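You operate a simulated robot arm through the tools that you are given. There is no shell and no other tool. Be economical: measure what you need, move in short steps, check, and stop when the job is done.

Carry out the task below with a simulated two-armed robot. There is one attempt and no reset: what you move stays moved.

TASK
Stack the pouch that says "72" from the top of the big table on top of the pouch marked "26". Put the green tag on the top of the big table away on the top of the inspection bench. Take the test flat and leave it on top of the vacuum lifter. Put the 5.00 mm master disc from the top of the big table on the top of the desk and the 10.00 mm master disc on the low shelf of the island. Put the mounted mirror on top of the blue pad carton. Press the screen key to switch it on. Open the fridge door, take the blue pot on the top of the desk and put it away in the shelf of the glue fridge, then shut the door. Push the lower drawer of the cleaning bench shut. Open the lower drawer of the packing bench, take the lens from the upper shelf of the open cabinet and put it in the inside of the lower drawer of the packing bench, then shut the drawer. Do these in any order. Set down upright: green tag.

It is judged by the outcome, as a careful person would: the job done as asked, and still so three seconds after it is handed in. It fails if anything else is knocked over, pushed out of place, dropped, spilled or broken.

THE ROBOT
Two 7-joint arms with two-finger parallel grippers on one trunk, on a base that drives. Base frame: it is fixed to the floor where the robot stands at the start and does not move with it; the origin is under the middle of the robot, x ahead of it, y to its left, z up; the surface under the hand at the start is at about z = 0.8. Units: m, degrees, N and s.
The left shoulder is at the start at [0.062, 0.197, 1.129], the right one opposite. With the tool pointing down near the work surface each hand reaches from about 0.26 to 0.7 m from the robot's upright axis, wherever it stands, measured 20 degrees to its own side. Places, roughly: blue pot [2.5, -1.75, 0.75]; fridge door [3, 4.5, 0.3]; green tag [0.5, 0.5, 0.75]; inside of the lower drawer of the packing bench [6.1, -1.3, 0.6]; lens [2.75, -4, 0.5]; low shelf of the island [4.2, 0.7, 0.3]; lower drawer of the cleaning bench [3.2, -3.4, 0.5]; lower drawer of the packing bench [6, -1.3, 0.6]; master disc [0.75, -1.5, 0.75]; mounted mirror [0.5, -1.5, 0.75]; pad carton [0.5, -1.75, 0.75]; pouch [0.5, 0, 0.75]; screen key [2.2, -1.8, 0.8]; shelf of the glue fridge [3, 4.7, 0.3]; test flat [0.75, -1.75, 0.75]; top of the desk [2.5, -1.7, 0.8]; top of the inspection bench [1.1, 4.7, 0.8]; vacuum lifter (8x8x9 cm) [0.5, -1.6, 0.8]. Payload 1.57 kg a hand.
Tool frame (each hand has its own): the origin (TCP) lies between the finger pads and is the grasp point; the fingertips stand 0.03 m ahead of it; z points along the fingers, y is the line along which they close. The gripper opens to 0.11 m. The fingers are 0.024 m wide and 0.012 m thick; the gripper's body (0.048 by 0.112 m) begins 0.078 m behind the TCP.
Orientation is told as [roll, pitch, yaw] about the base's x, y, z axes, in that order, counted from this pose: with the fingers straight down and closing along the base's y, the tool's x points along the base's -x, its y along +y and its z along -z.

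THE INTERFACE
- The arms move only by the tool move_arm. It takes "left_series", "right_series" or both (then of equal length, played together; a hand with none holds still); each is a list of rows, each a list of 6 numbers: the shift along the tool's x, y, z in mm, then the turn, a rotation vector about the tool's x, y, z in degrees. In form: [[dx, dy, dz, rx, ry, rz], ...]. A call has 1 to 10 rows; each row is the pose to reach, as a shift and turn from the pose commanded when the call began, along the tool's axes at that moment. "left_jaw" and "right_jaw" are, for a hand that has rows, the opening, from 0 (shut) to 1 (fully open), set as the call begins (left out, the last holds). Rows are played at 5 a second. More than 0.05 m and 8.6 degrees between two rows, or a gripper value outside its range, and nothing of the call is played. A pose out of reach is approached as far as the arm can. The call stops where the force on the tool passes 40 N (or 10 N more than at its start, if that is more) or the arm is blocked; 0.2 s more then pass. The fingers move at their own pace (about 0.072 m/s each) and stop on an object; they squeeze with about 33 N. The grip force told is the motor's: it shows also when the fingers shut on nothing. Time passes only in rows, and 0.2 s behind the last, so rows that repeat a pose let the fingers close. The reply holds the time, the measured pose of the TCP, the force on the tool along the base axes, the opening and the grip force, in the units named above and with some noise, with the torque about the TCP (base axes, N m) and any sound that the robot's microphone picked up.
- Cameras (640 x 400 px; columns grow to the right, rows downward): "scene" is now at [0.1032, 0.0099, 1.7034]; the picture's right is [0.13, -0.99, -0.00], its down [-0.85, -0.11, -0.51] and it looks along [0.51, 0.06, -0.86] (base axes); focal length 291 px, centre (320, 200). "left" rides on the left gripper at [0.07, -0.016, -0.141] in its tool frame; the picture's right is [0.23, 0.97, 0.00], its down [-0.85, 0.20, -0.48] and it looks along [-0.47, 0.11, 0.88] (tool axes); focal length 222 px, centre (320, 200). "right" rides on the right gripper at [0.07, 0.016, -0.141] in its tool frame; the picture's right is [-0.23, 0.97, 0.00], its down [-0.85, -0.20, -0.48] and it looks along [-0.47, -0.11, 0.88] (tool axes); focal length 222 px, centre (320, 200). There is no depth. A picture from a camera that has moved, and an enlarged one, comes with that camera's place and axes in the base frame and with its lens.
- camera(camera): a new picture of that camera. The clock stands still meanwhile.
- raise_lower(by): slides the trunk up (or, below 0, down) by that many m; the arms and the scene camera ride with it, the base frame stays. It gives what a move gives, with no picture.
- steer(legs): drives the robot by 1 to 6 legs, each [ahead, left, turn to the left] in m, m and degrees, along the robot's own axes; the way and the turn of a leg run together, so that a leg with both is an arc; at most 1.5 m and 180 degrees a leg. The arms and the cameras ride along, it lands a little off, and it stops where it bumps. It gives what a move gives.
- aim_head(pan, tilt): turns the head with the scene camera to pan (to the left, within 86 degrees either way) and tilt (down, from -29 to 69), counted from straight ahead of the robot. It gives what a move gives.
- zoom(camera, box): a new picture of the part [left, top, right, bottom] of that camera's present view, enlarged. The clock stands still meanwhile.
- hand_in(): hands the job in; it is judged then, once.

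Work in short steps. Places have to be worked out from the pictures, the camera data and where the tool is seen: move nearer, look again, correct. Check each grasp and each placing, and mend what went wrong. You have 546 turns and 334 pictures in all, those below and enlarged ones among them. Open the grippers and draw the arms clear of the work before you hand the job in, unless the task says otherwise; then end with one line.

The tools are called after "Request:" by a JSON object that holds its "fn" and its "kwargs". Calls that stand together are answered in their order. move_arm: Moves the arms, as the interface text tells. Its arguments: {"type":"object","properties":{"left_series":{"type":"array"},"left_jaw":{"type":"number"},"right_series":{"type":"array"},"right_jaw":{"type":"number"}},"required":[]} The other tools are called the same way: raise_lower (by) slides the trunk up or down; steer (legs) drives the base; aim_head (pan, tilt) turns the head that bears the scene camera; camera (camera) takes a picture; zoom (camera, box) takes an enlarged picture of a part of a camera's view; hand_in () hands the job in.

At the start:

```text
time: 0.0
left_tool_pos: [0.5658, 0.2223, 1.1108]
left_ee_rot: [0.0, 0.2, 0.0]
left_force: [1.4, 0.2, 0.0]
left_ft_torque: [-0.02, -0.02, 0.01]
left_finger_gap: 0.1099
left_grip_force: 0.2
right_tool_pos: [0.3968, -0.213, 1.1882]
right_ee_rot: [-0.1, 0.1, -0.1]
right_force: [-0.1, -0.9, 0.2]
right_ft_torque: [0.0, 0.01, -0.03]
right_finger_gap: 0.1101
right_grip_force: 0.1
trunk travel left (down, up): [-0.725, 0.265]
robot x, y, heading: [0.0019, -0.0007, -0.1]
head pan, tilt: [7.2, 59.1]
```

scene: 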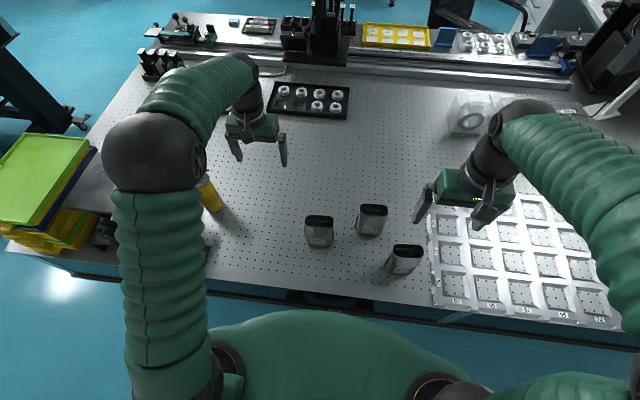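
right: 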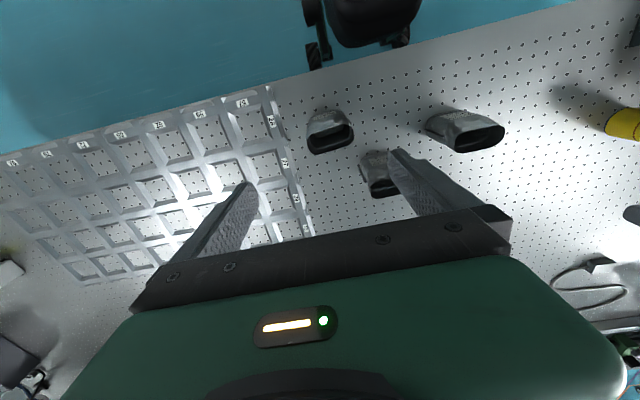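
left: 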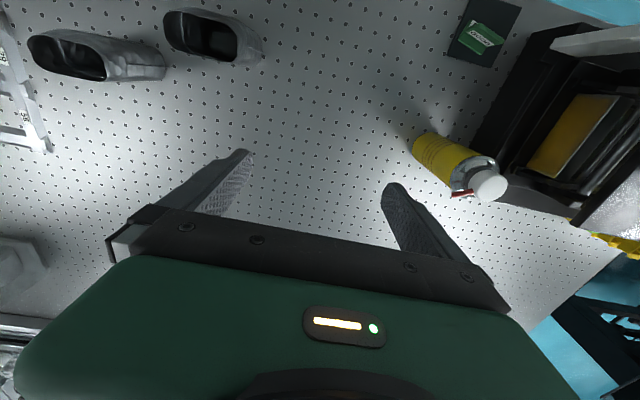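

The scene shows three pouches near the table's front edge; I enlarge them to read the labels.

Request:
{"fn": "zoom", "kwargs": {"camera": "scene", "box": [280, 180, 440, 280]}}

Request:
{"fn": "zoom", "kwargs": {"camera": "left", "box": [400, 0, 640, 150]}}

```text
4.00 times, centred on (360, 230) of scene
camera zoom: at [0.1032, 0.0099, 1.7034], right [0.13, -0.99, 0.0], down [-0.85, -0.11, -0.51], along [0.51, 0.06, -0.86], focal length 1164 px, centre (160, 80)
```

zoom: 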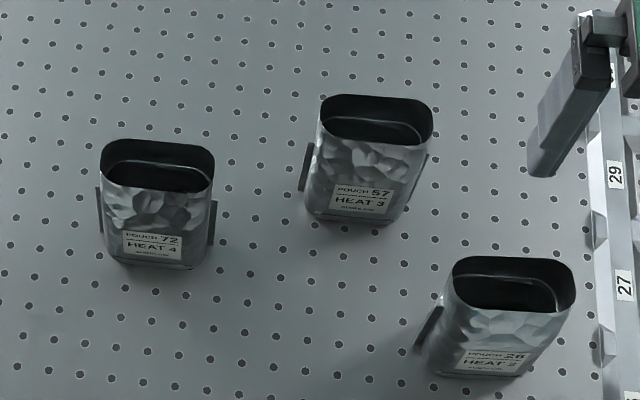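

```text
2.67 times, centred on (520, 75) of left
camera zoom: at [0.4953, 0.2051, 1.2505], right [-0.23, 0.97, 0.0], down [0.86, 0.2, 0.48], along [0.47, 0.11, -0.88], focal length 592 px, centre (-213, 533)
```

zoom: 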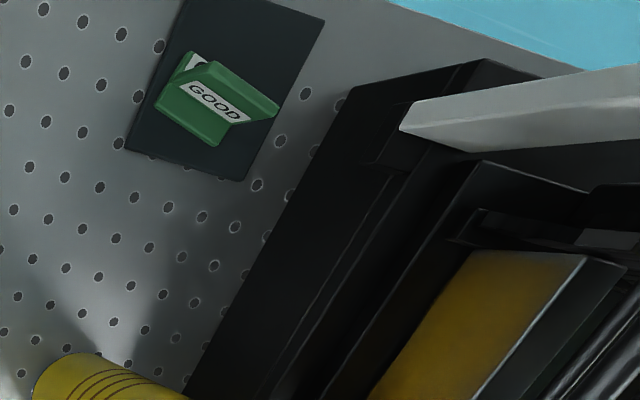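

Pouch 72 is the left one, at about (0.49, 0.06) with its top near z 0.93. Pouch 26 is the right one, near (0.42, -0.20). I bring the right hand, turned about 90°, over pouch 72 and move the left hand away.

Request:
{"fn": "move_arm", "kwargs": {"right_series": [[-9, 27, 6, 0, 0, -8.5], [-18, 54, 12, 0, 0, -17], [-27, 82, 18, 0, 0, -25.5], [-36, 109, 24, 0, 0, -34], [-46, 136, 30, 0, 0, -42.5], [-55, 164, 36, 0, 0, -51], [-64, 191, 42, 0, 0, -59.5], [-74, 218, 48, 0, 0, -68], [-83, 246, 54, 0, 0, -76.5], [-92, 273, 58, 0, 0, -85]], "left_series": [[10, 18, -5, 0, 0, 0], [20, 36, -10, 0, 0, 0], [30, 54, -15, 0, 0, 0], [40, 72, -20, 0, 0, 0], [50, 90, -25, 0, 0, 0], [60, 108, -30, 0, 0, 0], [70, 126, -35, 0, 0, 0], [80, 144, -40, 0, 0, 0], [90, 162, -45, 0, 0, 0], [100, 180, -50, 0, 0, 0]], "right_jaw": 1}}

```text
time: 2.2
left_tool_pos: [0.4667, 0.4059, 1.1583]
left_ee_rot: [-0.3, -0.1, -0.1]
left_force: [0.4, 1.2, 0.8]
left_ft_torque: [-0.02, -0.01, -0.01]
left_finger_gap: 0.1101
left_grip_force: 0.0
right_tool_pos: [0.4868, 0.0622, 1.1298]
right_ee_rot: [0.0, 0.0, 85.1]
right_force: [0.3, 0.2, 1.0]
right_ft_torque: [-0.01, -0.02, 0.0]
right_finger_gap: 0.1101
right_grip_force: 0.2
trunk travel left (down, up): [-0.725, 0.265]
robot x, y, heading: [-0.0014, 0.0027, -0.2]
head pan, tilt: [7.2, 59.1]
```

The hand reached the spot with yaw 85°. I take a right picture to check the alignment.

Request:
{"fn": "camera", "kwargs": {"camera": "right"}}

Request:
{"fn": "camera", "kwargs": {"camera": "scene"}}

```text
328 pictures are left
camera right: at [0.4639, -0.0051, 1.2725], right [-0.95, 0.31, 0.0], down [0.27, 0.84, 0.48], along [0.15, 0.45, -0.88], focal length 222 px, centre (320, 200)
```

right: 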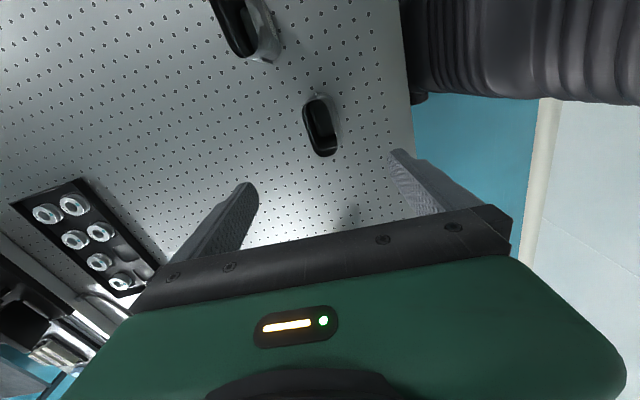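

```text
327 pictures are left
camera scene: at [0.1041, 0.015, 1.7033], right [0.12, -0.99, 0.0], down [-0.85, -0.11, -0.51], along [0.51, 0.06, -0.86], focal length 291 px, centre (320, 200)
```

scene: 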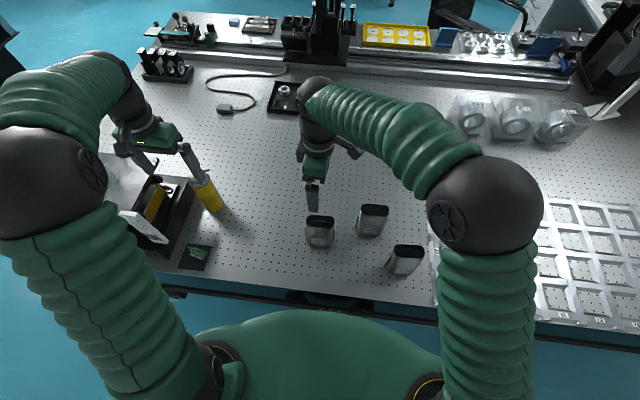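

Request:
{"fn": "zoom", "kwargs": {"camera": "right", "box": [240, 80, 400, 180]}}

```text
4.00 times, centred on (320, 130) of right
camera zoom: at [0.4639, -0.0051, 1.2725], right [-0.95, 0.31, 0.0], down [0.27, 0.84, 0.48], along [0.15, 0.45, -0.88], focal length 888 px, centre (320, 480)
```

zoom: 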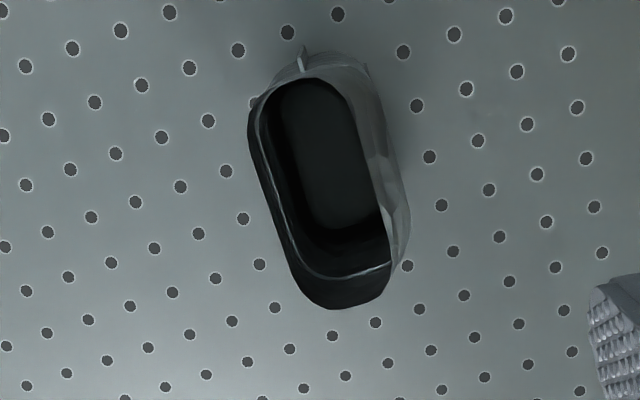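

Pouch 72's rim is centred near (0.484, 0.053) and the hand is aligned with it. I descend to grasp it around its thin side.

Request:
{"fn": "move_arm", "kwargs": {"right_series": [[8, 2, 45, 0, 0, 0], [8, 2, 90, 0, 0, 0], [8, 2, 135, 0, 0, 0], [8, 2, 180, 0, 0, 0], [8, 2, 205, 0, 0, 0]]}}

Request:
{"fn": "camera", "kwargs": {"camera": "right"}}

```text
time: 3.4
left_tool_pos: [0.4657, 0.4055, 1.1594]
left_ee_rot: [0.1, -0.1, 0.0]
left_force: [-0.5, 0.6, -0.1]
left_ft_torque: [-0.01, 0.03, -0.01]
left_finger_gap: 0.1101
left_grip_force: 0.0
right_tool_pos: [0.4884, 0.0519, 0.9277]
right_ee_rot: [0.0, -0.1, 85.1]
right_force: [1.3, -1.1, -0.7]
right_ft_torque: [-0.01, 0.02, -0.01]
right_finger_gap: 0.1101
right_grip_force: 0.1
trunk travel left (down, up): [-0.725, 0.265]
robot x, y, heading: [-0.0002, 0.002, -0.1]
head pan, tilt: [7.2, 59.1]
```

```text
325 pictures are left
camera right: at [0.4653, -0.0173, 1.0692], right [-0.95, 0.31, 0.0], down [0.27, 0.83, 0.48], along [0.15, 0.45, -0.88], focal length 222 px, centre (320, 200)
```

right: 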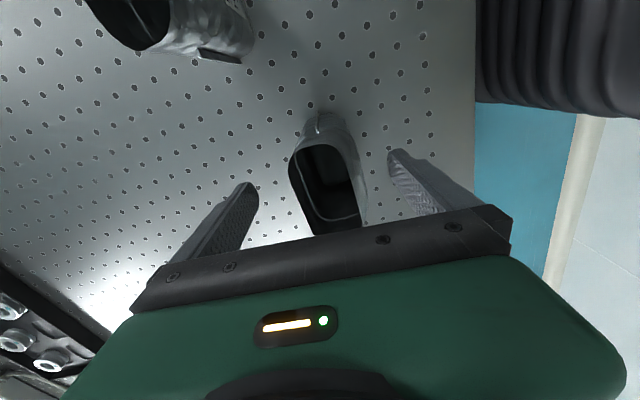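

Fingers straddle the pouch. I go down 45 mm more and close.

Request:
{"fn": "move_arm", "kwargs": {"right_series": [[-3, 2, 25, 0, 0, 0], [-3, 2, 45, 0, 0, 0]]}}

Request:
{"fn": "move_arm", "kwargs": {"right_series": [[0, 0, 0, 0, 0, 0], [0, 0, 0, 0, 0, 0], [0, 0, 0, 0, 0, 0], [0, 0, 0, 0, 0, 0]], "right_jaw": 0}}

Request:
{"fn": "camera", "kwargs": {"camera": "scene"}}

```text
time: 4.0
left_tool_pos: [0.4663, 0.4053, 1.159]
left_ee_rot: [0.0, 0.1, 0.0]
left_force: [0.3, -0.1, -0.3]
left_ft_torque: [-0.01, 0.02, 0.0]
left_finger_gap: 0.1103
left_grip_force: 0.1
right_tool_pos: [0.4838, 0.0536, 0.8811]
right_ee_rot: [0.1, 0.1, 84.9]
right_force: [0.1, 0.0, -0.5]
right_ft_torque: [0.0, 0.0, -0.03]
right_finger_gap: 0.1099
right_grip_force: 0.1
trunk travel left (down, up): [-0.725, 0.265]
robot x, y, heading: [-0.0011, -0.0019, 0.0]
head pan, tilt: [7.2, 59.1]
```

```text
time: 5.0
left_tool_pos: [0.4654, 0.4049, 1.1595]
left_ee_rot: [-0.1, 0.0, 0.0]
left_force: [0.3, 0.1, -0.1]
left_ft_torque: [0.0, 0.03, 0.0]
left_finger_gap: 0.1098
left_grip_force: 0.0
right_tool_pos: [0.4852, 0.0537, 0.8808]
right_ee_rot: [0.0, -0.1, 85.0]
right_force: [0.6, 0.1, -0.2]
right_ft_torque: [0.07, -0.02, -0.01]
right_finger_gap: 0.052
right_grip_force: 33.1
trunk travel left (down, up): [-0.725, 0.265]
robot x, y, heading: [0.0005, 0.0002, -0.1]
head pan, tilt: [7.2, 59.1]
```

```text
324 pictures are left
camera scene: at [0.1041, 0.0126, 1.7033], right [0.13, -0.99, 0.0], down [-0.85, -0.11, -0.51], along [0.51, 0.06, -0.86], focal length 291 px, centre (320, 200)
```

scene: 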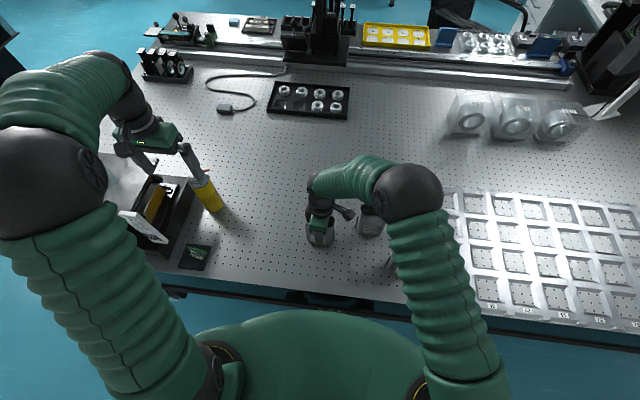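

Gripped at 52 mm gap. I lift it and look at pouch 26 from there.

Request:
{"fn": "move_arm", "kwargs": {"right_series": [[0, 0, -45, 0, 0, 0], [0, 0, -90, 0, 0, 0], [0, 0, -135, 0, 0, 0], [0, 0, -180, 0, 0, 0], [0, 0, -220, 0, 0, 0]]}}

Request:
{"fn": "camera", "kwargs": {"camera": "scene"}}

Request:
{"fn": "camera", "kwargs": {"camera": "left"}}

```text
time: 6.2
left_tool_pos: [0.4649, 0.4056, 1.1593]
left_ee_rot: [-0.1, 0.1, 0.0]
left_force: [-0.6, 0.0, 0.1]
left_ft_torque: [0.03, 0.0, -0.04]
left_finger_gap: 0.11
left_grip_force: 0.0
right_tool_pos: [0.481, 0.0558, 1.1015]
right_ee_rot: [0.1, 0.0, 85.0]
right_force: [0.0, 0.4, -1.9]
right_ft_torque: [-0.01, -0.02, 0.03]
right_finger_gap: 0.052
right_grip_force: 33.0
trunk travel left (down, up): [-0.725, 0.265]
robot x, y, heading: [-0.0018, 0.0013, -0.1]
head pan, tilt: [7.2, 59.1]
```

```text
323 pictures are left
camera scene: at [0.1025, 0.0123, 1.7034], right [0.13, -0.99, 0.0], down [-0.85, -0.11, -0.51], along [0.51, 0.06, -0.86], focal length 291 px, centre (320, 200)
```

scene: 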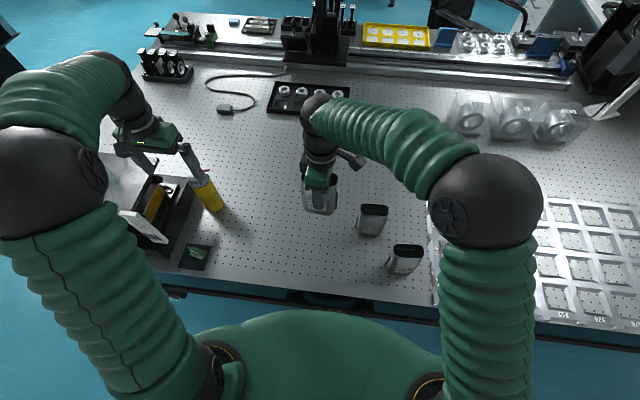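

```text
322 pictures are left
camera left: at [0.3951, 0.3883, 1.2998], right [-0.23, 0.97, 0.0], down [0.85, 0.2, 0.48], along [0.47, 0.11, -0.88], focal length 222 px, centre (320, 200)
```

left: 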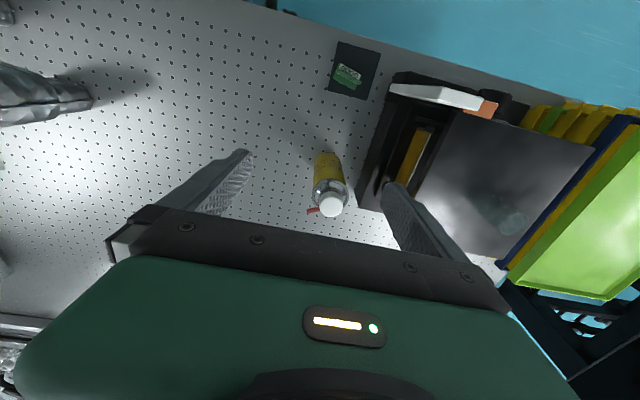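

Request:
{"fn": "zoom", "kwargs": {"camera": "left", "box": [0, 40, 128, 140]}}

Request:
{"fn": "zoom", "kwargs": {"camera": "scene", "box": [360, 220, 440, 280]}}

Request:
{"fn": "zoom", "kwargs": {"camera": "scene", "box": [280, 160, 360, 220]}}

```text
4.00 times, centred on (64, 90) of left
camera zoom: at [0.3951, 0.3883, 1.2998], right [-0.23, 0.97, 0.0], down [0.85, 0.2, 0.48], along [0.47, 0.11, -0.88], focal length 888 px, centre (1344, 640)
```

zoom: 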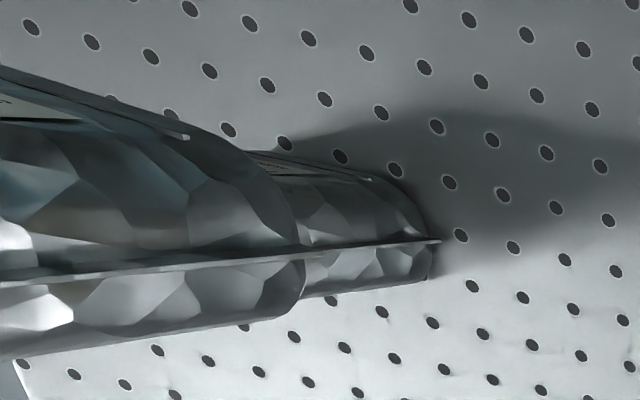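

```text
6.67 times, centred on (400, 250) of scene
camera zoom: at [0.1025, 0.0123, 1.7034], right [0.13, -0.99, 0.0], down [-0.85, -0.11, -0.51], along [0.51, 0.06, -0.86], focal length 1939 px, centre (-213, -133)
```

zoom: 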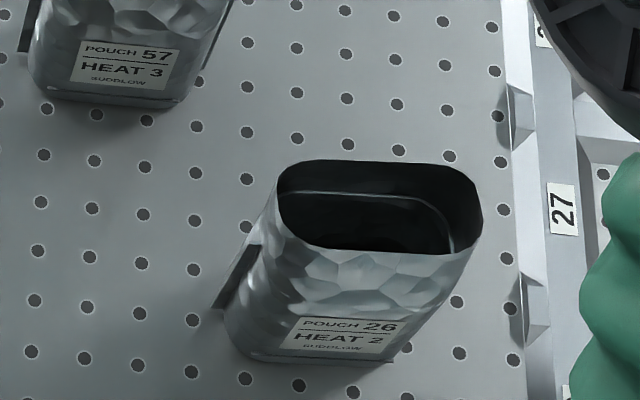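

```text
6.67 times, centred on (320, 190) of scene
camera zoom: at [0.1025, 0.0123, 1.7034], right [0.13, -0.99, 0.0], down [-0.85, -0.11, -0.51], along [0.51, 0.06, -0.86], focal length 1939 px, centre (320, 267)
```

zoom: 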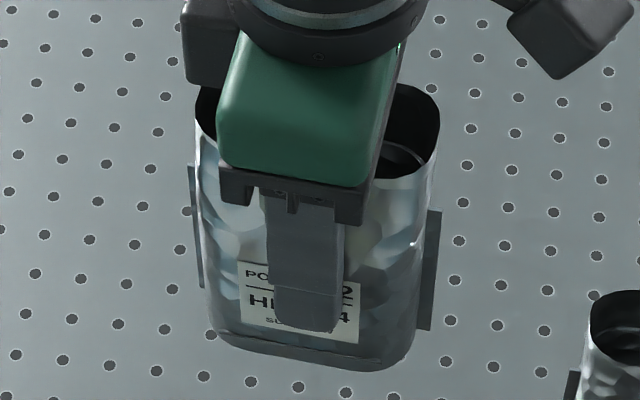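

The pouches have a narrowed base that nests into the rim below. I move the held pouch toward 26 and stop short, so the wrist camera sees 26's rim.

Request:
{"fn": "move_arm", "kwargs": {"right_series": [[40, 12, -5, 0, 0, 0], [80, 24, -10, 0, 0, 0], [115, 36, -15, 0, 0, 0], [150, 47, -20, 0, 0, 0]]}}

Request:
{"fn": "camera", "kwargs": {"camera": "right"}}

```text
time: 7.2
left_tool_pos: [0.4641, 0.4057, 1.1603]
left_ee_rot: [-0.1, 0.0, 0.1]
left_force: [0.3, -0.3, 0.5]
left_ft_torque: [0.03, -0.02, 0.02]
left_finger_gap: 0.1102
left_grip_force: 0.0
right_tool_pos: [0.4234, -0.0894, 1.1228]
right_ee_rot: [0.1, 0.0, 85.0]
right_force: [-0.2, -0.6, -2.7]
right_ft_torque: [-0.01, 0.0, 0.02]
right_finger_gap: 0.0517
right_grip_force: 33.0
trunk travel left (down, up): [-0.725, 0.265]
robot x, y, heading: [-0.0007, -0.0025, 0.0]
head pan, tilt: [7.2, 59.1]
```

```text
318 pictures are left
camera right: at [0.3988, -0.1586, 1.265], right [-0.95, 0.31, 0.0], down [0.27, 0.83, 0.48], along [0.15, 0.46, -0.88], focal length 222 px, centre (320, 200)
```

right: 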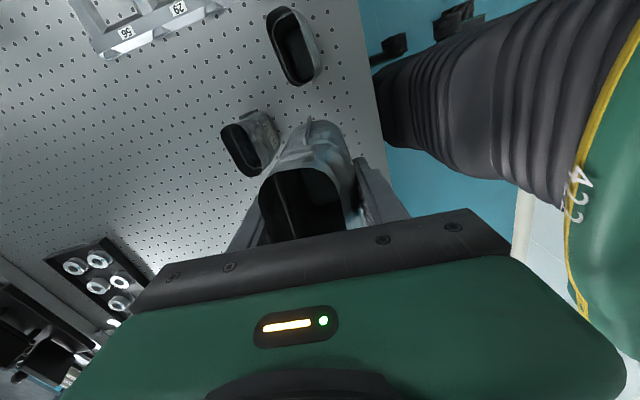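

Request:
{"fn": "zoom", "kwargs": {"camera": "right", "box": [216, 0, 376, 100]}}

```text
4.00 times, centred on (296, 50) of right
camera zoom: at [0.3988, -0.1586, 1.265], right [-0.95, 0.31, 0.0], down [0.27, 0.83, 0.48], along [0.15, 0.46, -0.88], focal length 888 px, centre (416, 800)
```

zoom: 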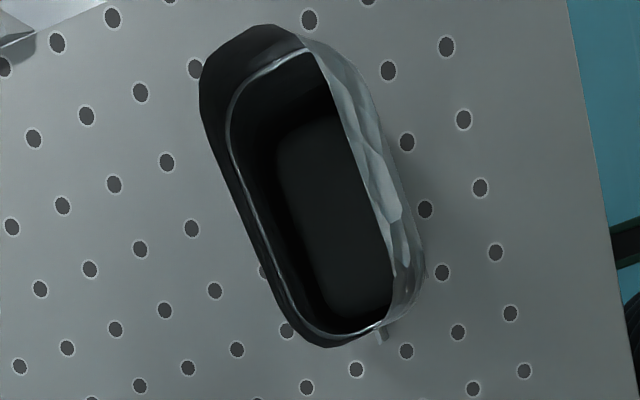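

Rim 26 is near (0.4245, -0.2025), its long axis along y. I move above it, square the yaw to 90°, and look from the scene camera.

Request:
{"fn": "move_arm", "kwargs": {"right_series": [[40, -4, 0, 0, 0, -2], [80, -8, 0, 0, 0, -4], [111, -11, 0, 0, 0, -5], [111, -11, 35, 0, 0, -5], [111, -11, 70, 0, 0, -5]]}}

Request:
{"fn": "zoom", "kwargs": {"camera": "scene", "box": [340, 180, 468, 260]}}

Request:
{"fn": "zoom", "kwargs": {"camera": "right", "box": [220, 60, 420, 260]}}

Request:
{"fn": "camera", "kwargs": {"camera": "left"}}

```text
time: 8.4
left_tool_pos: [0.467, 0.4053, 1.1596]
left_ee_rot: [0.0, 0.1, 0.0]
left_force: [0.8, 0.8, -0.2]
left_ft_torque: [-0.01, 0.02, 0.01]
left_finger_gap: 0.1103
left_grip_force: 0.1
right_tool_pos: [0.4249, -0.1997, 1.0515]
right_ee_rot: [-0.1, 0.0, 90.0]
right_force: [0.1, 0.5, -3.1]
right_ft_torque: [-0.02, 0.03, 0.02]
right_finger_gap: 0.0518
right_grip_force: 33.0
trunk travel left (down, up): [-0.725, 0.265]
robot x, y, heading: [-0.0013, 0.0009, 0.2]
head pan, tilt: [7.2, 59.1]
```

```text
5.00 times, centred on (404, 220) of scene
camera zoom: at [0.1055, 0.0115, 1.7033], right [0.12, -0.99, 0.0], down [-0.85, -0.11, -0.51], along [0.51, 0.06, -0.86], focal length 1454 px, centre (-100, 100)
```

zoom: 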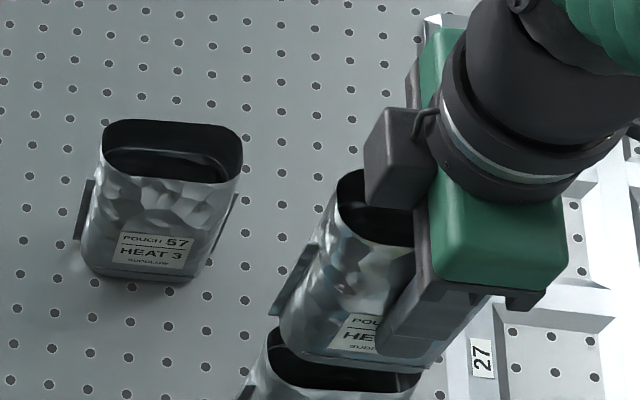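

```text
2.00 times, centred on (320, 160) of right
camera zoom: at [0.4081, -0.2704, 1.1931], right [-0.97, 0.23, 0.0], down [0.2, 0.86, 0.48], along [0.11, 0.47, -0.88], focal length 444 px, centre (320, 280)
```

zoom: 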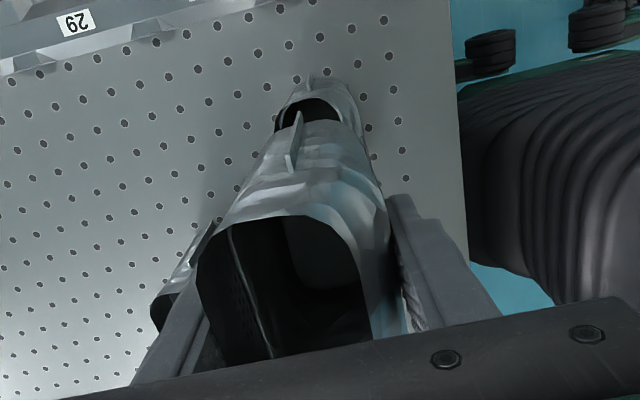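

```text
314 pictures are left
camera left: at [0.3973, 0.3881, 1.2991], right [-0.23, 0.97, 0.0], down [0.86, 0.2, 0.48], along [0.46, 0.11, -0.88], focal length 222 px, centre (320, 200)
```

left: 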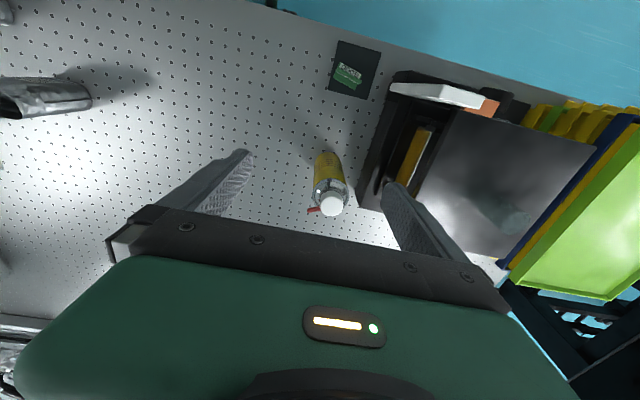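

Request:
{"fn": "move_arm", "kwargs": {"right_series": [[2, 0, 15, 0, 0, 0], [2, 0, 32, 0, 0, 0]]}}

Request:
{"fn": "zoom", "kwargs": {"camera": "scene", "box": [360, 200, 456, 260]}}

Request:
{"fn": "zoom", "kwargs": {"camera": "right", "box": [260, 60, 420, 160]}}

```text
time: 9.0
left_tool_pos: [0.4663, 0.4053, 1.159]
left_ee_rot: [0.0, 0.1, 0.0]
left_force: [-0.4, -0.3, 0.3]
left_ft_torque: [0.0, -0.03, 0.02]
left_finger_gap: 0.1101
left_grip_force: 0.1
right_tool_pos: [0.4257, -0.2022, 1.0191]
right_ee_rot: [0.1, 0.1, 90.0]
right_force: [0.3, 0.0, -2.7]
right_ft_torque: [0.0, 0.01, 0.02]
right_finger_gap: 0.0516
right_grip_force: 33.1
trunk travel left (down, up): [-0.725, 0.265]
robot x, y, heading: [-0.0032, -0.0022, -0.0]
head pan, tilt: [7.2, 59.1]
```

```text
6.67 times, centred on (408, 230) of scene
camera zoom: at [0.1056, 0.0103, 1.7033], right [0.12, -0.99, 0.0], down [-0.85, -0.11, -0.51], along [0.51, 0.06, -0.86], focal length 1939 px, centre (-267, 0)
```

zoom: 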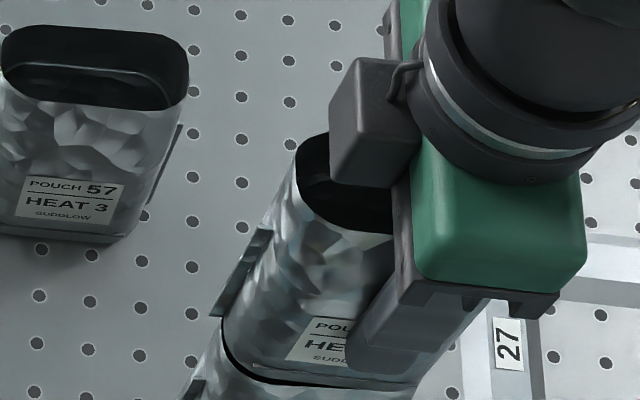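

```text
4.00 times, centred on (340, 110) of right
camera zoom: at [0.4083, -0.272, 1.1611], right [-0.97, 0.23, 0.0], down [0.2, 0.86, 0.48], along [0.11, 0.47, -0.88], focal length 888 px, centre (240, 560)
```

zoom: 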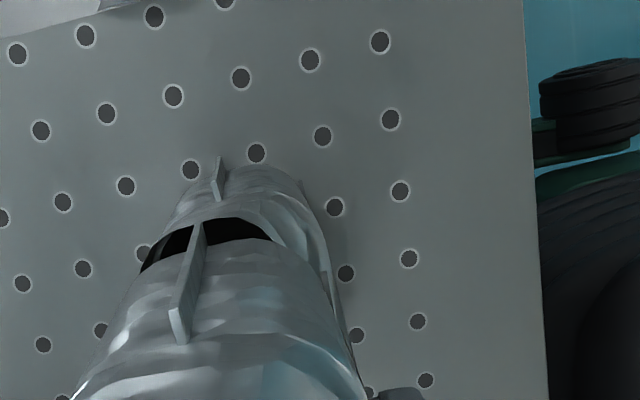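

The pouch base sits right over the rim; fin comparison suggests 72 is about 3 mm too far in +x. I correct that and lower in small steps, watching the force.

Request:
{"fn": "move_arm", "kwargs": {"right_series": [[0, 3, 0, 0, 0, 0], [0, 3, 4, 0, 0, 0], [0, 3, 8, 0, 0, 0], [0, 3, 12, 0, 0, 0], [0, 3, 16, 0, 0, 0]]}}

Request:
{"fn": "zoom", "kwargs": {"camera": "scene", "box": [360, 210, 456, 270]}}

Request:
{"fn": "zoom", "kwargs": {"camera": "right", "box": [260, 60, 420, 160]}}

```text
time: 10.2
left_tool_pos: [0.4664, 0.4047, 1.1591]
left_ee_rot: [0.1, 0.1, 0.1]
left_force: [0.0, 0.0, 0.4]
left_ft_torque: [0.0, 0.07, 0.0]
left_finger_gap: 0.11
left_grip_force: 0.0
right_tool_pos: [0.4217, -0.2032, 1.0039]
right_ee_rot: [-0.1, 0.0, 90.0]
right_force: [-0.4, 0.0, -3.0]
right_ft_torque: [-0.01, 0.01, -0.04]
right_finger_gap: 0.0518
right_grip_force: 32.6
trunk travel left (down, up): [-0.725, 0.265]
robot x, y, heading: [-0.0019, 0.0031, -0.1]
head pan, tilt: [7.2, 59.1]
```

```text
6.67 times, centred on (408, 240) of scene
camera zoom: at [0.1043, 0.0105, 1.7033], right [0.12, -0.99, 0.0], down [-0.85, -0.11, -0.51], along [0.51, 0.06, -0.86], focal length 1939 px, centre (-267, -67)
```

zoom: 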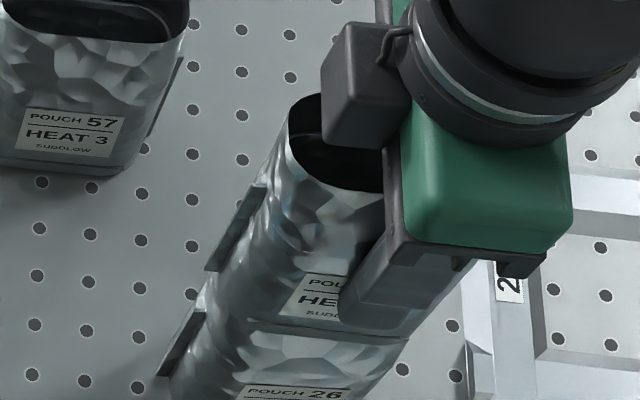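

```text
4.00 times, centred on (340, 110) of right
camera zoom: at [0.4045, -0.2732, 1.1453], right [-0.97, 0.23, 0.0], down [0.2, 0.86, 0.48], along [0.11, 0.47, -0.88], focal length 888 px, centre (240, 560)
```

zoom: 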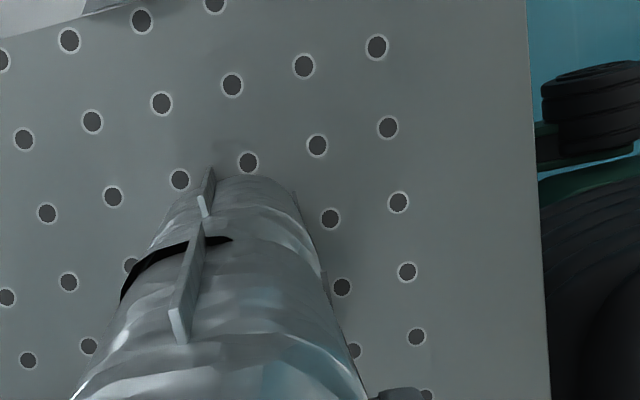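

The base is entering the rim, with a bit more gap on the +x side. I nudge +1 mm in x and keep lowering.

Request:
{"fn": "move_arm", "kwargs": {"right_series": [[0, -1, 3, 0, 0, 0], [0, -1, 6, 0, 0, 0], [0, -1, 9, 0, 0, 0], [0, -1, 12, 0, 0, 0], [0, -1, 15, 0, 0, 0], [0, -1, 18, 0, 0, 0], [0, -1, 21, 0, 0, 0]]}}

Request:
{"fn": "zoom", "kwargs": {"camera": "scene", "box": [360, 210, 456, 270]}}

Request:
{"fn": "zoom", "kwargs": {"camera": "right", "box": [260, 60, 420, 160]}}

```text
time: 11.8
left_tool_pos: [0.4647, 0.4038, 1.1602]
left_ee_rot: [-0.1, 0.0, 0.0]
left_force: [-0.3, 0.0, 0.4]
left_ft_torque: [-0.01, -0.01, -0.01]
left_finger_gap: 0.11
left_grip_force: 0.1
right_tool_pos: [0.4216, -0.2047, 0.981]
right_ee_rot: [0.0, -0.1, 90.0]
right_force: [0.7, 0.7, -2.4]
right_ft_torque: [-0.01, 0.01, 0.03]
right_finger_gap: 0.052
right_grip_force: 32.9
trunk travel left (down, up): [-0.725, 0.265]
robot x, y, heading: [0.0011, 0.0004, 0.3]
head pan, tilt: [7.2, 59.1]
```

```text
6.67 times, centred on (408, 240) of scene
camera zoom: at [0.1037, 0.0105, 1.7034], right [0.13, -0.99, 0.0], down [-0.85, -0.11, -0.51], along [0.51, 0.06, -0.86], focal length 1939 px, centre (-267, -67)
```

zoom: 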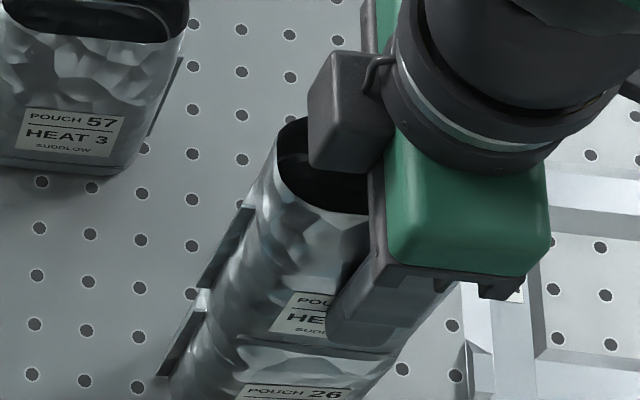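

```text
4.00 times, centred on (340, 110) of right
camera zoom: at [0.4048, -0.2742, 1.1235], right [-0.97, 0.23, 0.0], down [0.2, 0.86, 0.48], along [0.11, 0.47, -0.88], focal length 888 px, centre (240, 560)
```

zoom: 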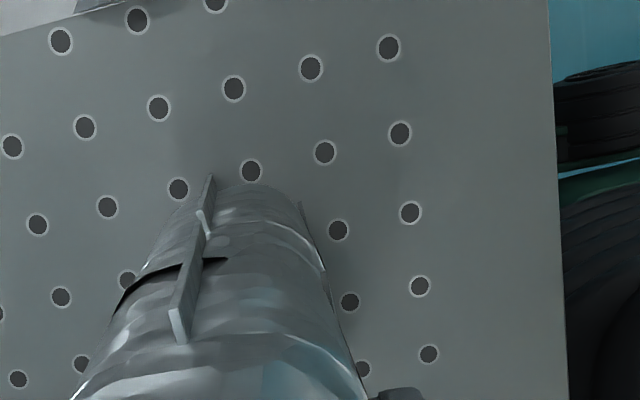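

Request:
{"fn": "move_arm", "kwargs": {"right_series": [[0, 0, 3, 0, 0, 0], [0, 0, 6, 0, 0, 0], [0, 0, 9, 0, 0, 0], [0, 0, 12, 0, 0, 0], [0, 0, 15, 0, 0, 0], [0, 0, 18, 0, 0, 0], [0, 0, 21, 0, 0, 0], [0, 0, 24, 0, 0, 0]]}}

Request:
{"fn": "zoom", "kwargs": {"camera": "scene", "box": [350, 200, 446, 260]}}

Request:
{"fn": "zoom", "kwargs": {"camera": "right", "box": [260, 60, 420, 160]}}

```text
time: 13.6
left_tool_pos: [0.4618, 0.4069, 1.1617]
left_ee_rot: [-0.1, 0.0, 0.0]
left_force: [0.0, -0.2, -0.2]
left_ft_torque: [0.01, 0.0, 0.02]
left_finger_gap: 0.11
left_grip_force: 0.0
right_tool_pos: [0.4231, -0.2021, 0.9606]
right_ee_rot: [-0.3, 0.1, 90.1]
right_force: [1.0, 0.1, 29.2]
right_ft_torque: [0.01, 0.68, 0.07]
right_finger_gap: 0.0516
right_grip_force: 33.2
trunk travel left (down, up): [-0.725, 0.265]
robot x, y, heading: [-0.0009, -0.0004, 0.0]
head pan, tilt: [7.2, 59.1]
```

```text
6.67 times, centred on (398, 230) of scene
camera zoom: at [0.0981, 0.0132, 1.7041], right [0.13, -0.99, 0.0], down [-0.85, -0.11, -0.51], along [0.51, 0.06, -0.86], focal length 1939 px, centre (-200, 0)
```

zoom: 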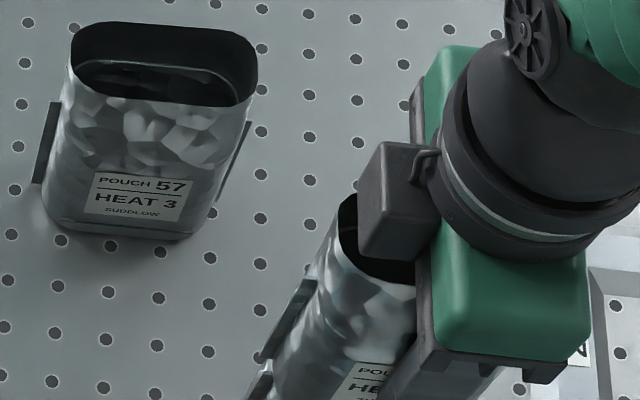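

```text
4.00 times, centred on (340, 110) of right
camera zoom: at [0.4034, -0.2722, 1.1022], right [-0.97, 0.23, -0.01], down [0.2, 0.86, 0.48], along [0.11, 0.46, -0.88], focal length 888 px, centre (240, 560)
```

zoom: 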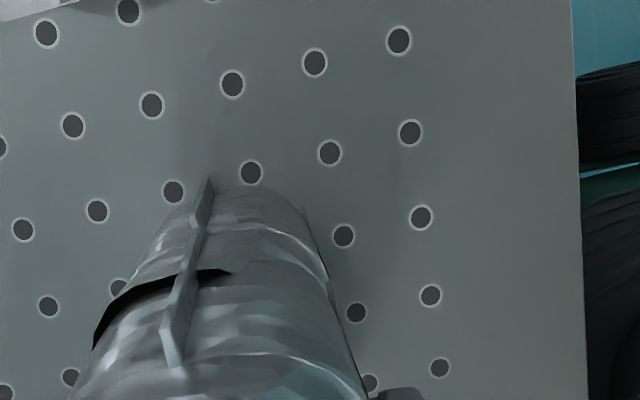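

Contact came from the -x side (torque), so it isn't centred. I back off 6 mm, shift +3 mm in x, and press gently again.

Request:
{"fn": "move_arm", "kwargs": {"right_series": [[0, 0, -12, 0, 0, 0], [0, -3, -12, 0, 0, 0], [0, -3, -12, 0, 0, 0]]}}

Request:
{"fn": "move_arm", "kwargs": {"right_series": [[0, 0, 3, 0, 0, 0], [0, 0, 6, 0, 0, 0], [0, 0, 9, 0, 0, 0], [0, 0, 12, 0, 0, 0], [0, 0, 14, 0, 0, 0], [0, 0, 16, 0, 0, 0], [0, 0, 18, 0, 0, 0], [0, 0, 20, 0, 0, 0]]}}

Request:
{"fn": "zoom", "kwargs": {"camera": "right", "box": [260, 60, 420, 160]}}

```text
time: 14.4
left_tool_pos: [0.4654, 0.4064, 1.1598]
left_ee_rot: [0.0, 0.1, -0.1]
left_force: [-0.3, 0.4, 0.0]
left_ft_torque: [0.01, 0.03, 0.0]
left_finger_gap: 0.1099
left_grip_force: 0.0
right_tool_pos: [0.4247, -0.2026, 0.9692]
right_ee_rot: [0.2, 0.0, 89.9]
right_force: [-0.2, 0.1, -2.7]
right_ft_torque: [0.0, 0.01, 0.05]
right_finger_gap: 0.0519
right_grip_force: 32.6
trunk travel left (down, up): [-0.725, 0.265]
robot x, y, heading: [0.002, 0.0002, 0.0]
head pan, tilt: [7.2, 59.1]
```

```text
time: 15.7
left_tool_pos: [0.462, 0.4069, 1.1606]
left_ee_rot: [-0.1, -0.1, 0.0]
left_force: [0.0, 0.3, -0.4]
left_ft_torque: [-0.02, 0.07, 0.02]
left_finger_gap: 0.1099
left_grip_force: 0.0
right_tool_pos: [0.4249, -0.2023, 0.9593]
right_ee_rot: [-0.5, 0.3, 90.0]
right_force: [-6.1, -0.7, 30.0]
right_ft_torque: [0.82, 1.26, 0.11]
right_finger_gap: 0.0519
right_grip_force: 32.8
trunk travel left (down, up): [-0.725, 0.265]
robot x, y, heading: [0.0013, 0.0003, 0.1]
head pan, tilt: [7.2, 59.1]
stopped in row 6 (right hand): the force on the tool passed its limit at 43 N (the readings are from after the stop); the commanded pose is now the measured one
```

```text
4.00 times, centred on (340, 110) of right
camera zoom: at [0.4063, -0.2716, 1.1024], right [-0.97, 0.23, -0.01], down [0.2, 0.86, 0.48], along [0.11, 0.46, -0.88], focal length 888 px, centre (240, 560)
```

zoom: 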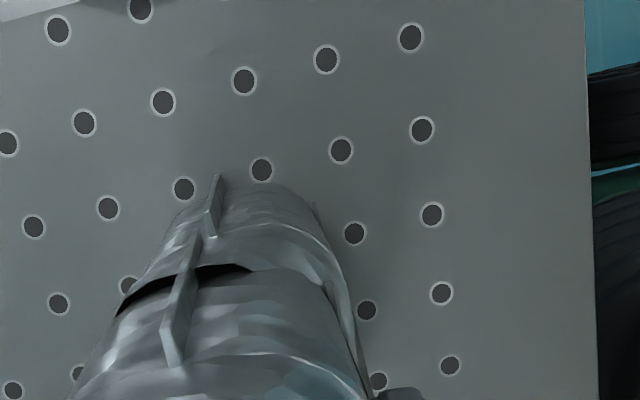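

Request:
{"fn": "zoom", "kwargs": {"camera": "scene", "box": [350, 220, 446, 280]}}

Request:
{"fn": "zoom", "kwargs": {"camera": "left", "box": [0, 50, 128, 130]}}

```text
6.67 times, centred on (398, 250) of scene
camera zoom: at [0.0981, 0.0129, 1.7041], right [0.12, -0.99, 0.0], down [-0.85, -0.11, -0.51], along [0.51, 0.06, -0.86], focal length 1939 px, centre (-200, -133)
```

zoom: 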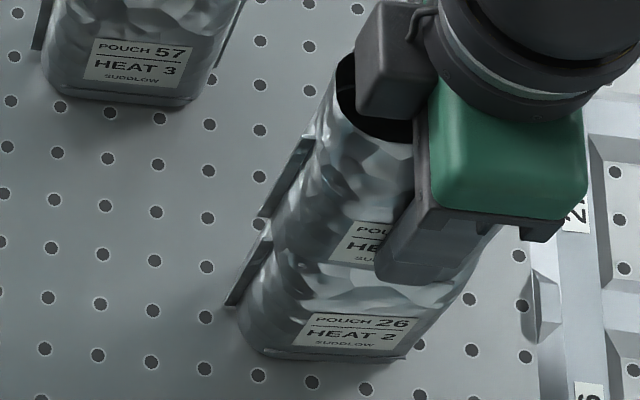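

```text
5.00 times, centred on (64, 90) of left
camera zoom: at [0.3929, 0.3892, 1.3006], right [-0.23, 0.97, 0.0], down [0.85, 0.2, 0.48], along [0.47, 0.11, -0.88], focal length 1111 px, centre (1600, 750)
```

zoom: 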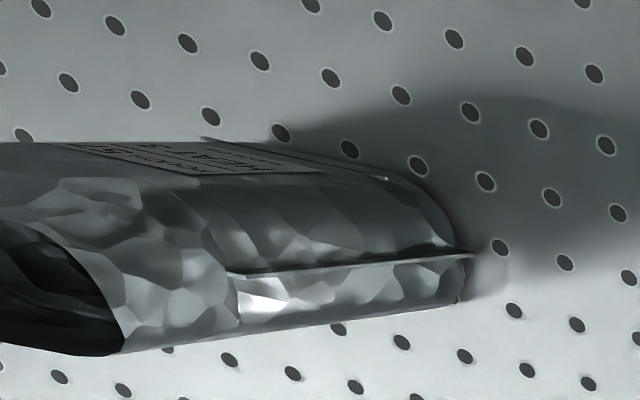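

It's nested but pressing on the -x wall. I back off a little, shift +2 mm in x and -1 mm in y, and lower until light contact.

Request:
{"fn": "move_arm", "kwargs": {"right_series": [[0, 0, -8, 0, 0, 0], [1, -3, -8, 0, 0, 0], [1, -3, -4, 0, 0, 0], [1, -3, -1, 0, 0, 0], [1, -3, 2, 0, 0, 0], [1, -3, 4, 0, 0, 0], [1, -3, 6, 0, 0, 0]]}}

Request:
{"fn": "zoom", "kwargs": {"camera": "right", "box": [260, 60, 420, 160]}}

```text
time: 17.0
left_tool_pos: [0.4626, 0.4064, 1.1612]
left_ee_rot: [-0.2, -0.2, 0.0]
left_force: [-0.6, -0.8, 0.5]
left_ft_torque: [0.0, 0.01, 0.0]
left_finger_gap: 0.1098
left_grip_force: 0.0
right_tool_pos: [0.4303, -0.203, 0.9611]
right_ee_rot: [-1.0, 0.3, 90.0]
right_force: [-5.3, 0.1, 19.7]
right_ft_torque: [0.2, 0.9, 0.12]
right_finger_gap: 0.052
right_grip_force: 32.8
trunk travel left (down, up): [-0.725, 0.265]
robot x, y, heading: [0.0011, -0.0013, 0.1]
head pan, tilt: [7.2, 59.1]
stopped in row 6 (right hand): the force on the tool passed its limit at 46 N (the readings are from after the stop); the commanded pose is now the measured one
```

```text
4.00 times, centred on (340, 110) of right
camera zoom: at [0.4108, -0.2726, 1.1022], right [-0.97, 0.23, -0.02], down [0.19, 0.86, 0.48], along [0.12, 0.46, -0.88], focal length 888 px, centre (240, 560)
```

zoom: 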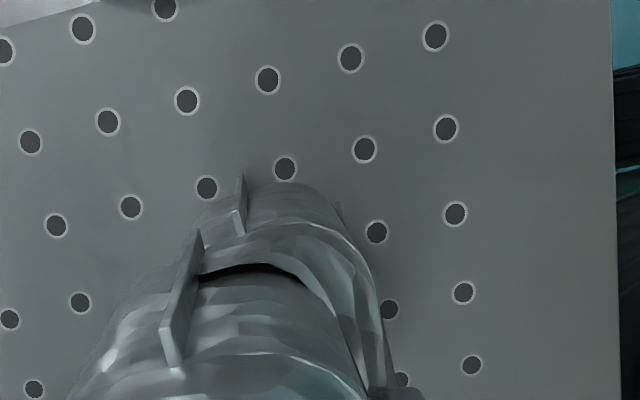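

All contacts come at the same height (0.960), so it is resting on the inner ledge; but now it is off-centre toward +x. I lift slightly, move back to x≈0.423, level the tool and set it down.

Request:
{"fn": "move_arm", "kwargs": {"right_series": [[0, 0, -6, 0, 0, 0], [0, 4, -6, 0, 1, 0], [0, 8, -6, 0, 1, 0], [0, 8, -6, 0, 1, 0]]}}

Request:
{"fn": "zoom", "kwargs": {"camera": "right", "box": [260, 60, 420, 160]}}

```text
time: 18.0
left_tool_pos: [0.466, 0.4043, 1.16]
left_ee_rot: [0.0, 0.0, 0.1]
left_force: [0.3, -1.0, 0.4]
left_ft_torque: [0.0, 0.0, 0.01]
left_finger_gap: 0.11
left_grip_force: 0.0
right_tool_pos: [0.4244, -0.2038, 0.9618]
right_ee_rot: [-0.6, 1.2, 90.0]
right_force: [0.2, -0.3, -2.9]
right_ft_torque: [-0.04, -0.01, -0.02]
right_finger_gap: 0.052
right_grip_force: 33.1
trunk travel left (down, up): [-0.725, 0.265]
robot x, y, heading: [-0.0, -0.0001, -0.1]
head pan, tilt: [7.2, 59.1]
```

```text
4.00 times, centred on (340, 110) of right
camera zoom: at [0.4056, -0.2708, 1.1053], right [-0.97, 0.23, -0.02], down [0.19, 0.86, 0.46], along [0.12, 0.45, -0.89], focal length 888 px, centre (240, 560)
```

zoom: 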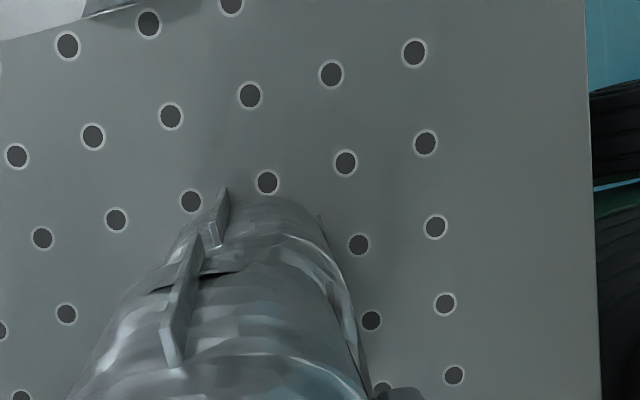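

Request:
{"fn": "move_arm", "kwargs": {"right_series": [[0, 1, -2, -0.6, -1.2, 0], [0, 2.5, -2, -0.6, -1.2, 0], [0, 2.5, -2, -0.6, -1.2, 0]]}}

Request:
{"fn": "move_arm", "kwargs": {"right_series": [[0, 0, 1.5, 0, 0, 0], [0, 0, 3, 0, 0, 0], [0, 0, 4.5, 0, 0, 0], [0, 0, 6, 0, 0, 0]]}}

Request:
{"fn": "zoom", "kwargs": {"camera": "right", "box": [260, 60, 420, 160]}}

```text
time: 18.8
left_tool_pos: [0.4646, 0.4045, 1.1597]
left_ee_rot: [0.0, 0.0, 0.1]
left_force: [0.2, -0.4, -1.6]
left_ft_torque: [0.0, -0.01, 0.01]
left_finger_gap: 0.1102
left_grip_force: 0.1
right_tool_pos: [0.4209, -0.2021, 0.9638]
right_ee_rot: [-0.2, 0.0, 90.0]
right_force: [0.4, -0.2, -2.4]
right_ft_torque: [0.0, 0.03, 0.01]
right_finger_gap: 0.0518
right_grip_force: 32.8
trunk travel left (down, up): [-0.725, 0.265]
robot x, y, heading: [-0.0003, 0.0011, 0.1]
head pan, tilt: [7.2, 59.1]
```

```text
time: 19.8
left_tool_pos: [0.4632, 0.4059, 1.1614]
left_ee_rot: [-0.2, -0.1, 0.0]
left_force: [0.6, -0.8, 0.3]
left_ft_torque: [0.01, 0.01, 0.02]
left_finger_gap: 0.1099
left_grip_force: 0.1
right_tool_pos: [0.4204, -0.2032, 0.959]
right_ee_rot: [-0.2, -0.1, 90.1]
right_force: [-1.2, 0.7, 5.6]
right_ft_torque: [-0.29, 0.25, -0.05]
right_finger_gap: 0.0518
right_grip_force: 33.1
trunk travel left (down, up): [-0.725, 0.265]
robot x, y, heading: [0.0004, 0.0024, -0.2]
head pan, tilt: [7.2, 59.1]
```

```text
4.00 times, centred on (340, 110) of right
camera zoom: at [0.4029, -0.2739, 1.1017], right [-0.97, 0.23, 0.0], down [0.2, 0.86, 0.48], along [0.11, 0.47, -0.88], focal length 888 px, centre (240, 560)
```

zoom: 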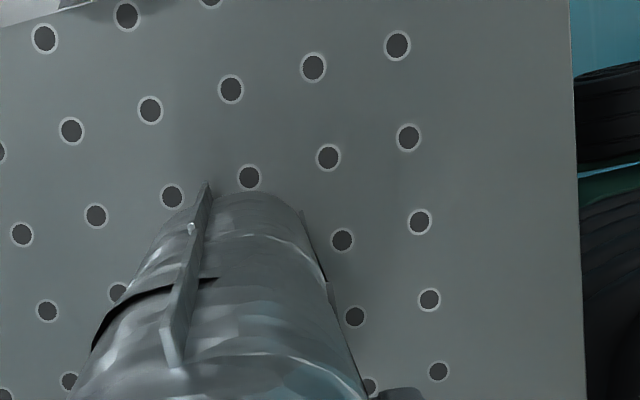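

Fins are aligned and contact is light. I release.

Request:
{"fn": "move_arm", "kwargs": {"right_series": [[0, 0, 0, 0, 0, 0], [0, 0, 0, 0, 0, 0], [0, 0, 0, 0, 0, 0], [0, 0, 0, 0, 0, 0]], "right_jaw": 0.9}}

Request:
{"fn": "move_arm", "kwargs": {"right_series": [[0, 0, -45, 0, 0, 0], [0, 0, -90, 0, 0, 0], [0, 0, -135, 0, 0, 0], [100, 0, -160, 0, 0, 0], [150, 0, -160, 0, 0, 0]]}}

Request:
{"fn": "zoom", "kwargs": {"camera": "scene", "box": [340, 200, 468, 280]}}

Request:
{"fn": "camera", "kwargs": {"camera": "scene"}}

```text
time: 20.8
left_tool_pos: [0.464, 0.4051, 1.1598]
left_ee_rot: [0.0, 0.0, 0.1]
left_force: [-0.3, 0.0, 0.6]
left_ft_torque: [0.02, 0.0, -0.01]
left_finger_gap: 0.1101
left_grip_force: 0.1
right_tool_pos: [0.4219, -0.205, 0.9582]
right_ee_rot: [-0.2, 0.0, 90.0]
right_force: [0.0, 0.9, 0.1]
right_ft_torque: [0.02, 0.0, -0.02]
right_finger_gap: 0.099
right_grip_force: 0.1
trunk travel left (down, up): [-0.725, 0.265]
robot x, y, heading: [-0.0025, 0.0011, 0.2]
head pan, tilt: [7.2, 59.1]
```

```text
refused: row 4 steps farther than a row can; nothing moved
```

```text
5.00 times, centred on (404, 240) of scene
camera zoom: at [0.1038, 0.0106, 1.7034], right [0.12, -0.99, 0.0], down [-0.85, -0.11, -0.51], along [0.51, 0.06, -0.86], focal length 1454 px, centre (-100, 0)
```

zoom: 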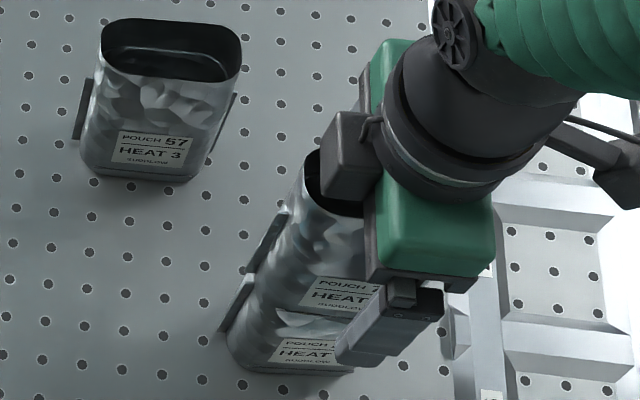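

```text
298 pictures are left
camera scene: at [0.1038, 0.0106, 1.7034], right [0.12, -0.99, 0.0], down [-0.85, -0.11, -0.51], along [0.51, 0.06, -0.86], focal length 291 px, centre (320, 200)
```

scene: 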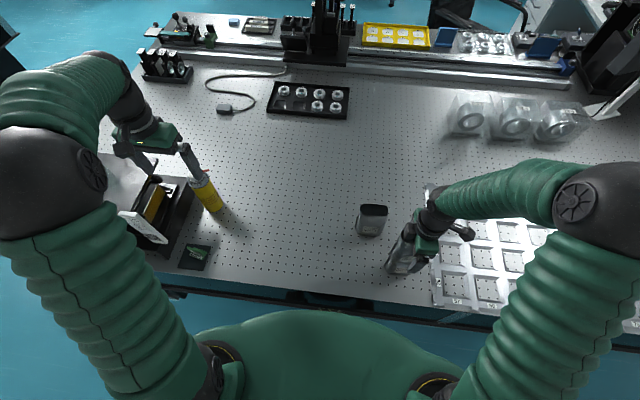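

The pouch holds. I raise the hand straight up, then draw it aside.

Request:
{"fn": "move_arm", "kwargs": {"right_series": [[0, 0, -45, 0, 0, 0], [0, 0, -90, 0, 0, 0], [0, 0, -135, 0, 0, 0], [40, 0, -160, 0, 0, 0], [80, 0, -170, 0, 0, 0], [120, 0, -180, 0, 0, 0]]}}

Request:
{"fn": "zoom", "kwargs": {"camera": "scene", "box": [340, 200, 468, 280]}}

```text
time: 22.2
left_tool_pos: [0.4653, 0.4041, 1.1602]
left_ee_rot: [0.1, -0.1, 0.0]
left_force: [0.1, 0.0, 0.4]
left_ft_torque: [0.01, -0.03, 0.0]
left_finger_gap: 0.1099
left_grip_force: 0.1
right_tool_pos: [0.4208, -0.3246, 1.1395]
right_ee_rot: [-0.2, -0.2, 89.9]
right_force: [-0.6, -0.7, -0.6]
right_ft_torque: [0.01, 0.0, -0.01]
right_finger_gap: 0.099
right_grip_force: 0.0
trunk travel left (down, up): [-0.725, 0.265]
robot x, y, heading: [0.0004, 0.0039, 0.0]
head pan, tilt: [7.2, 59.1]
```

```text
5.00 times, centred on (404, 240) of scene
camera zoom: at [0.1032, 0.008, 1.7034], right [0.12, -0.99, 0.0], down [-0.85, -0.11, -0.51], along [0.51, 0.07, -0.86], focal length 1454 px, centre (-100, 0)
```

zoom: 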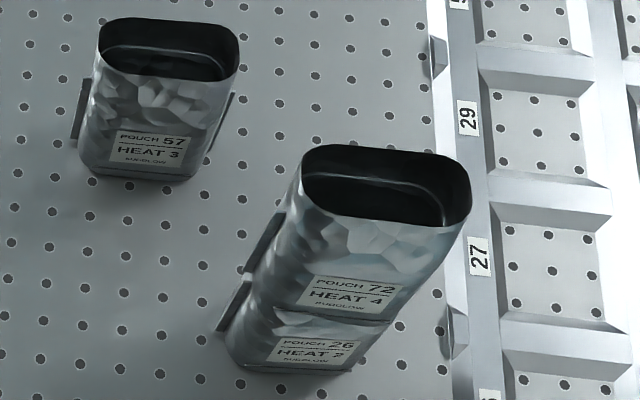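

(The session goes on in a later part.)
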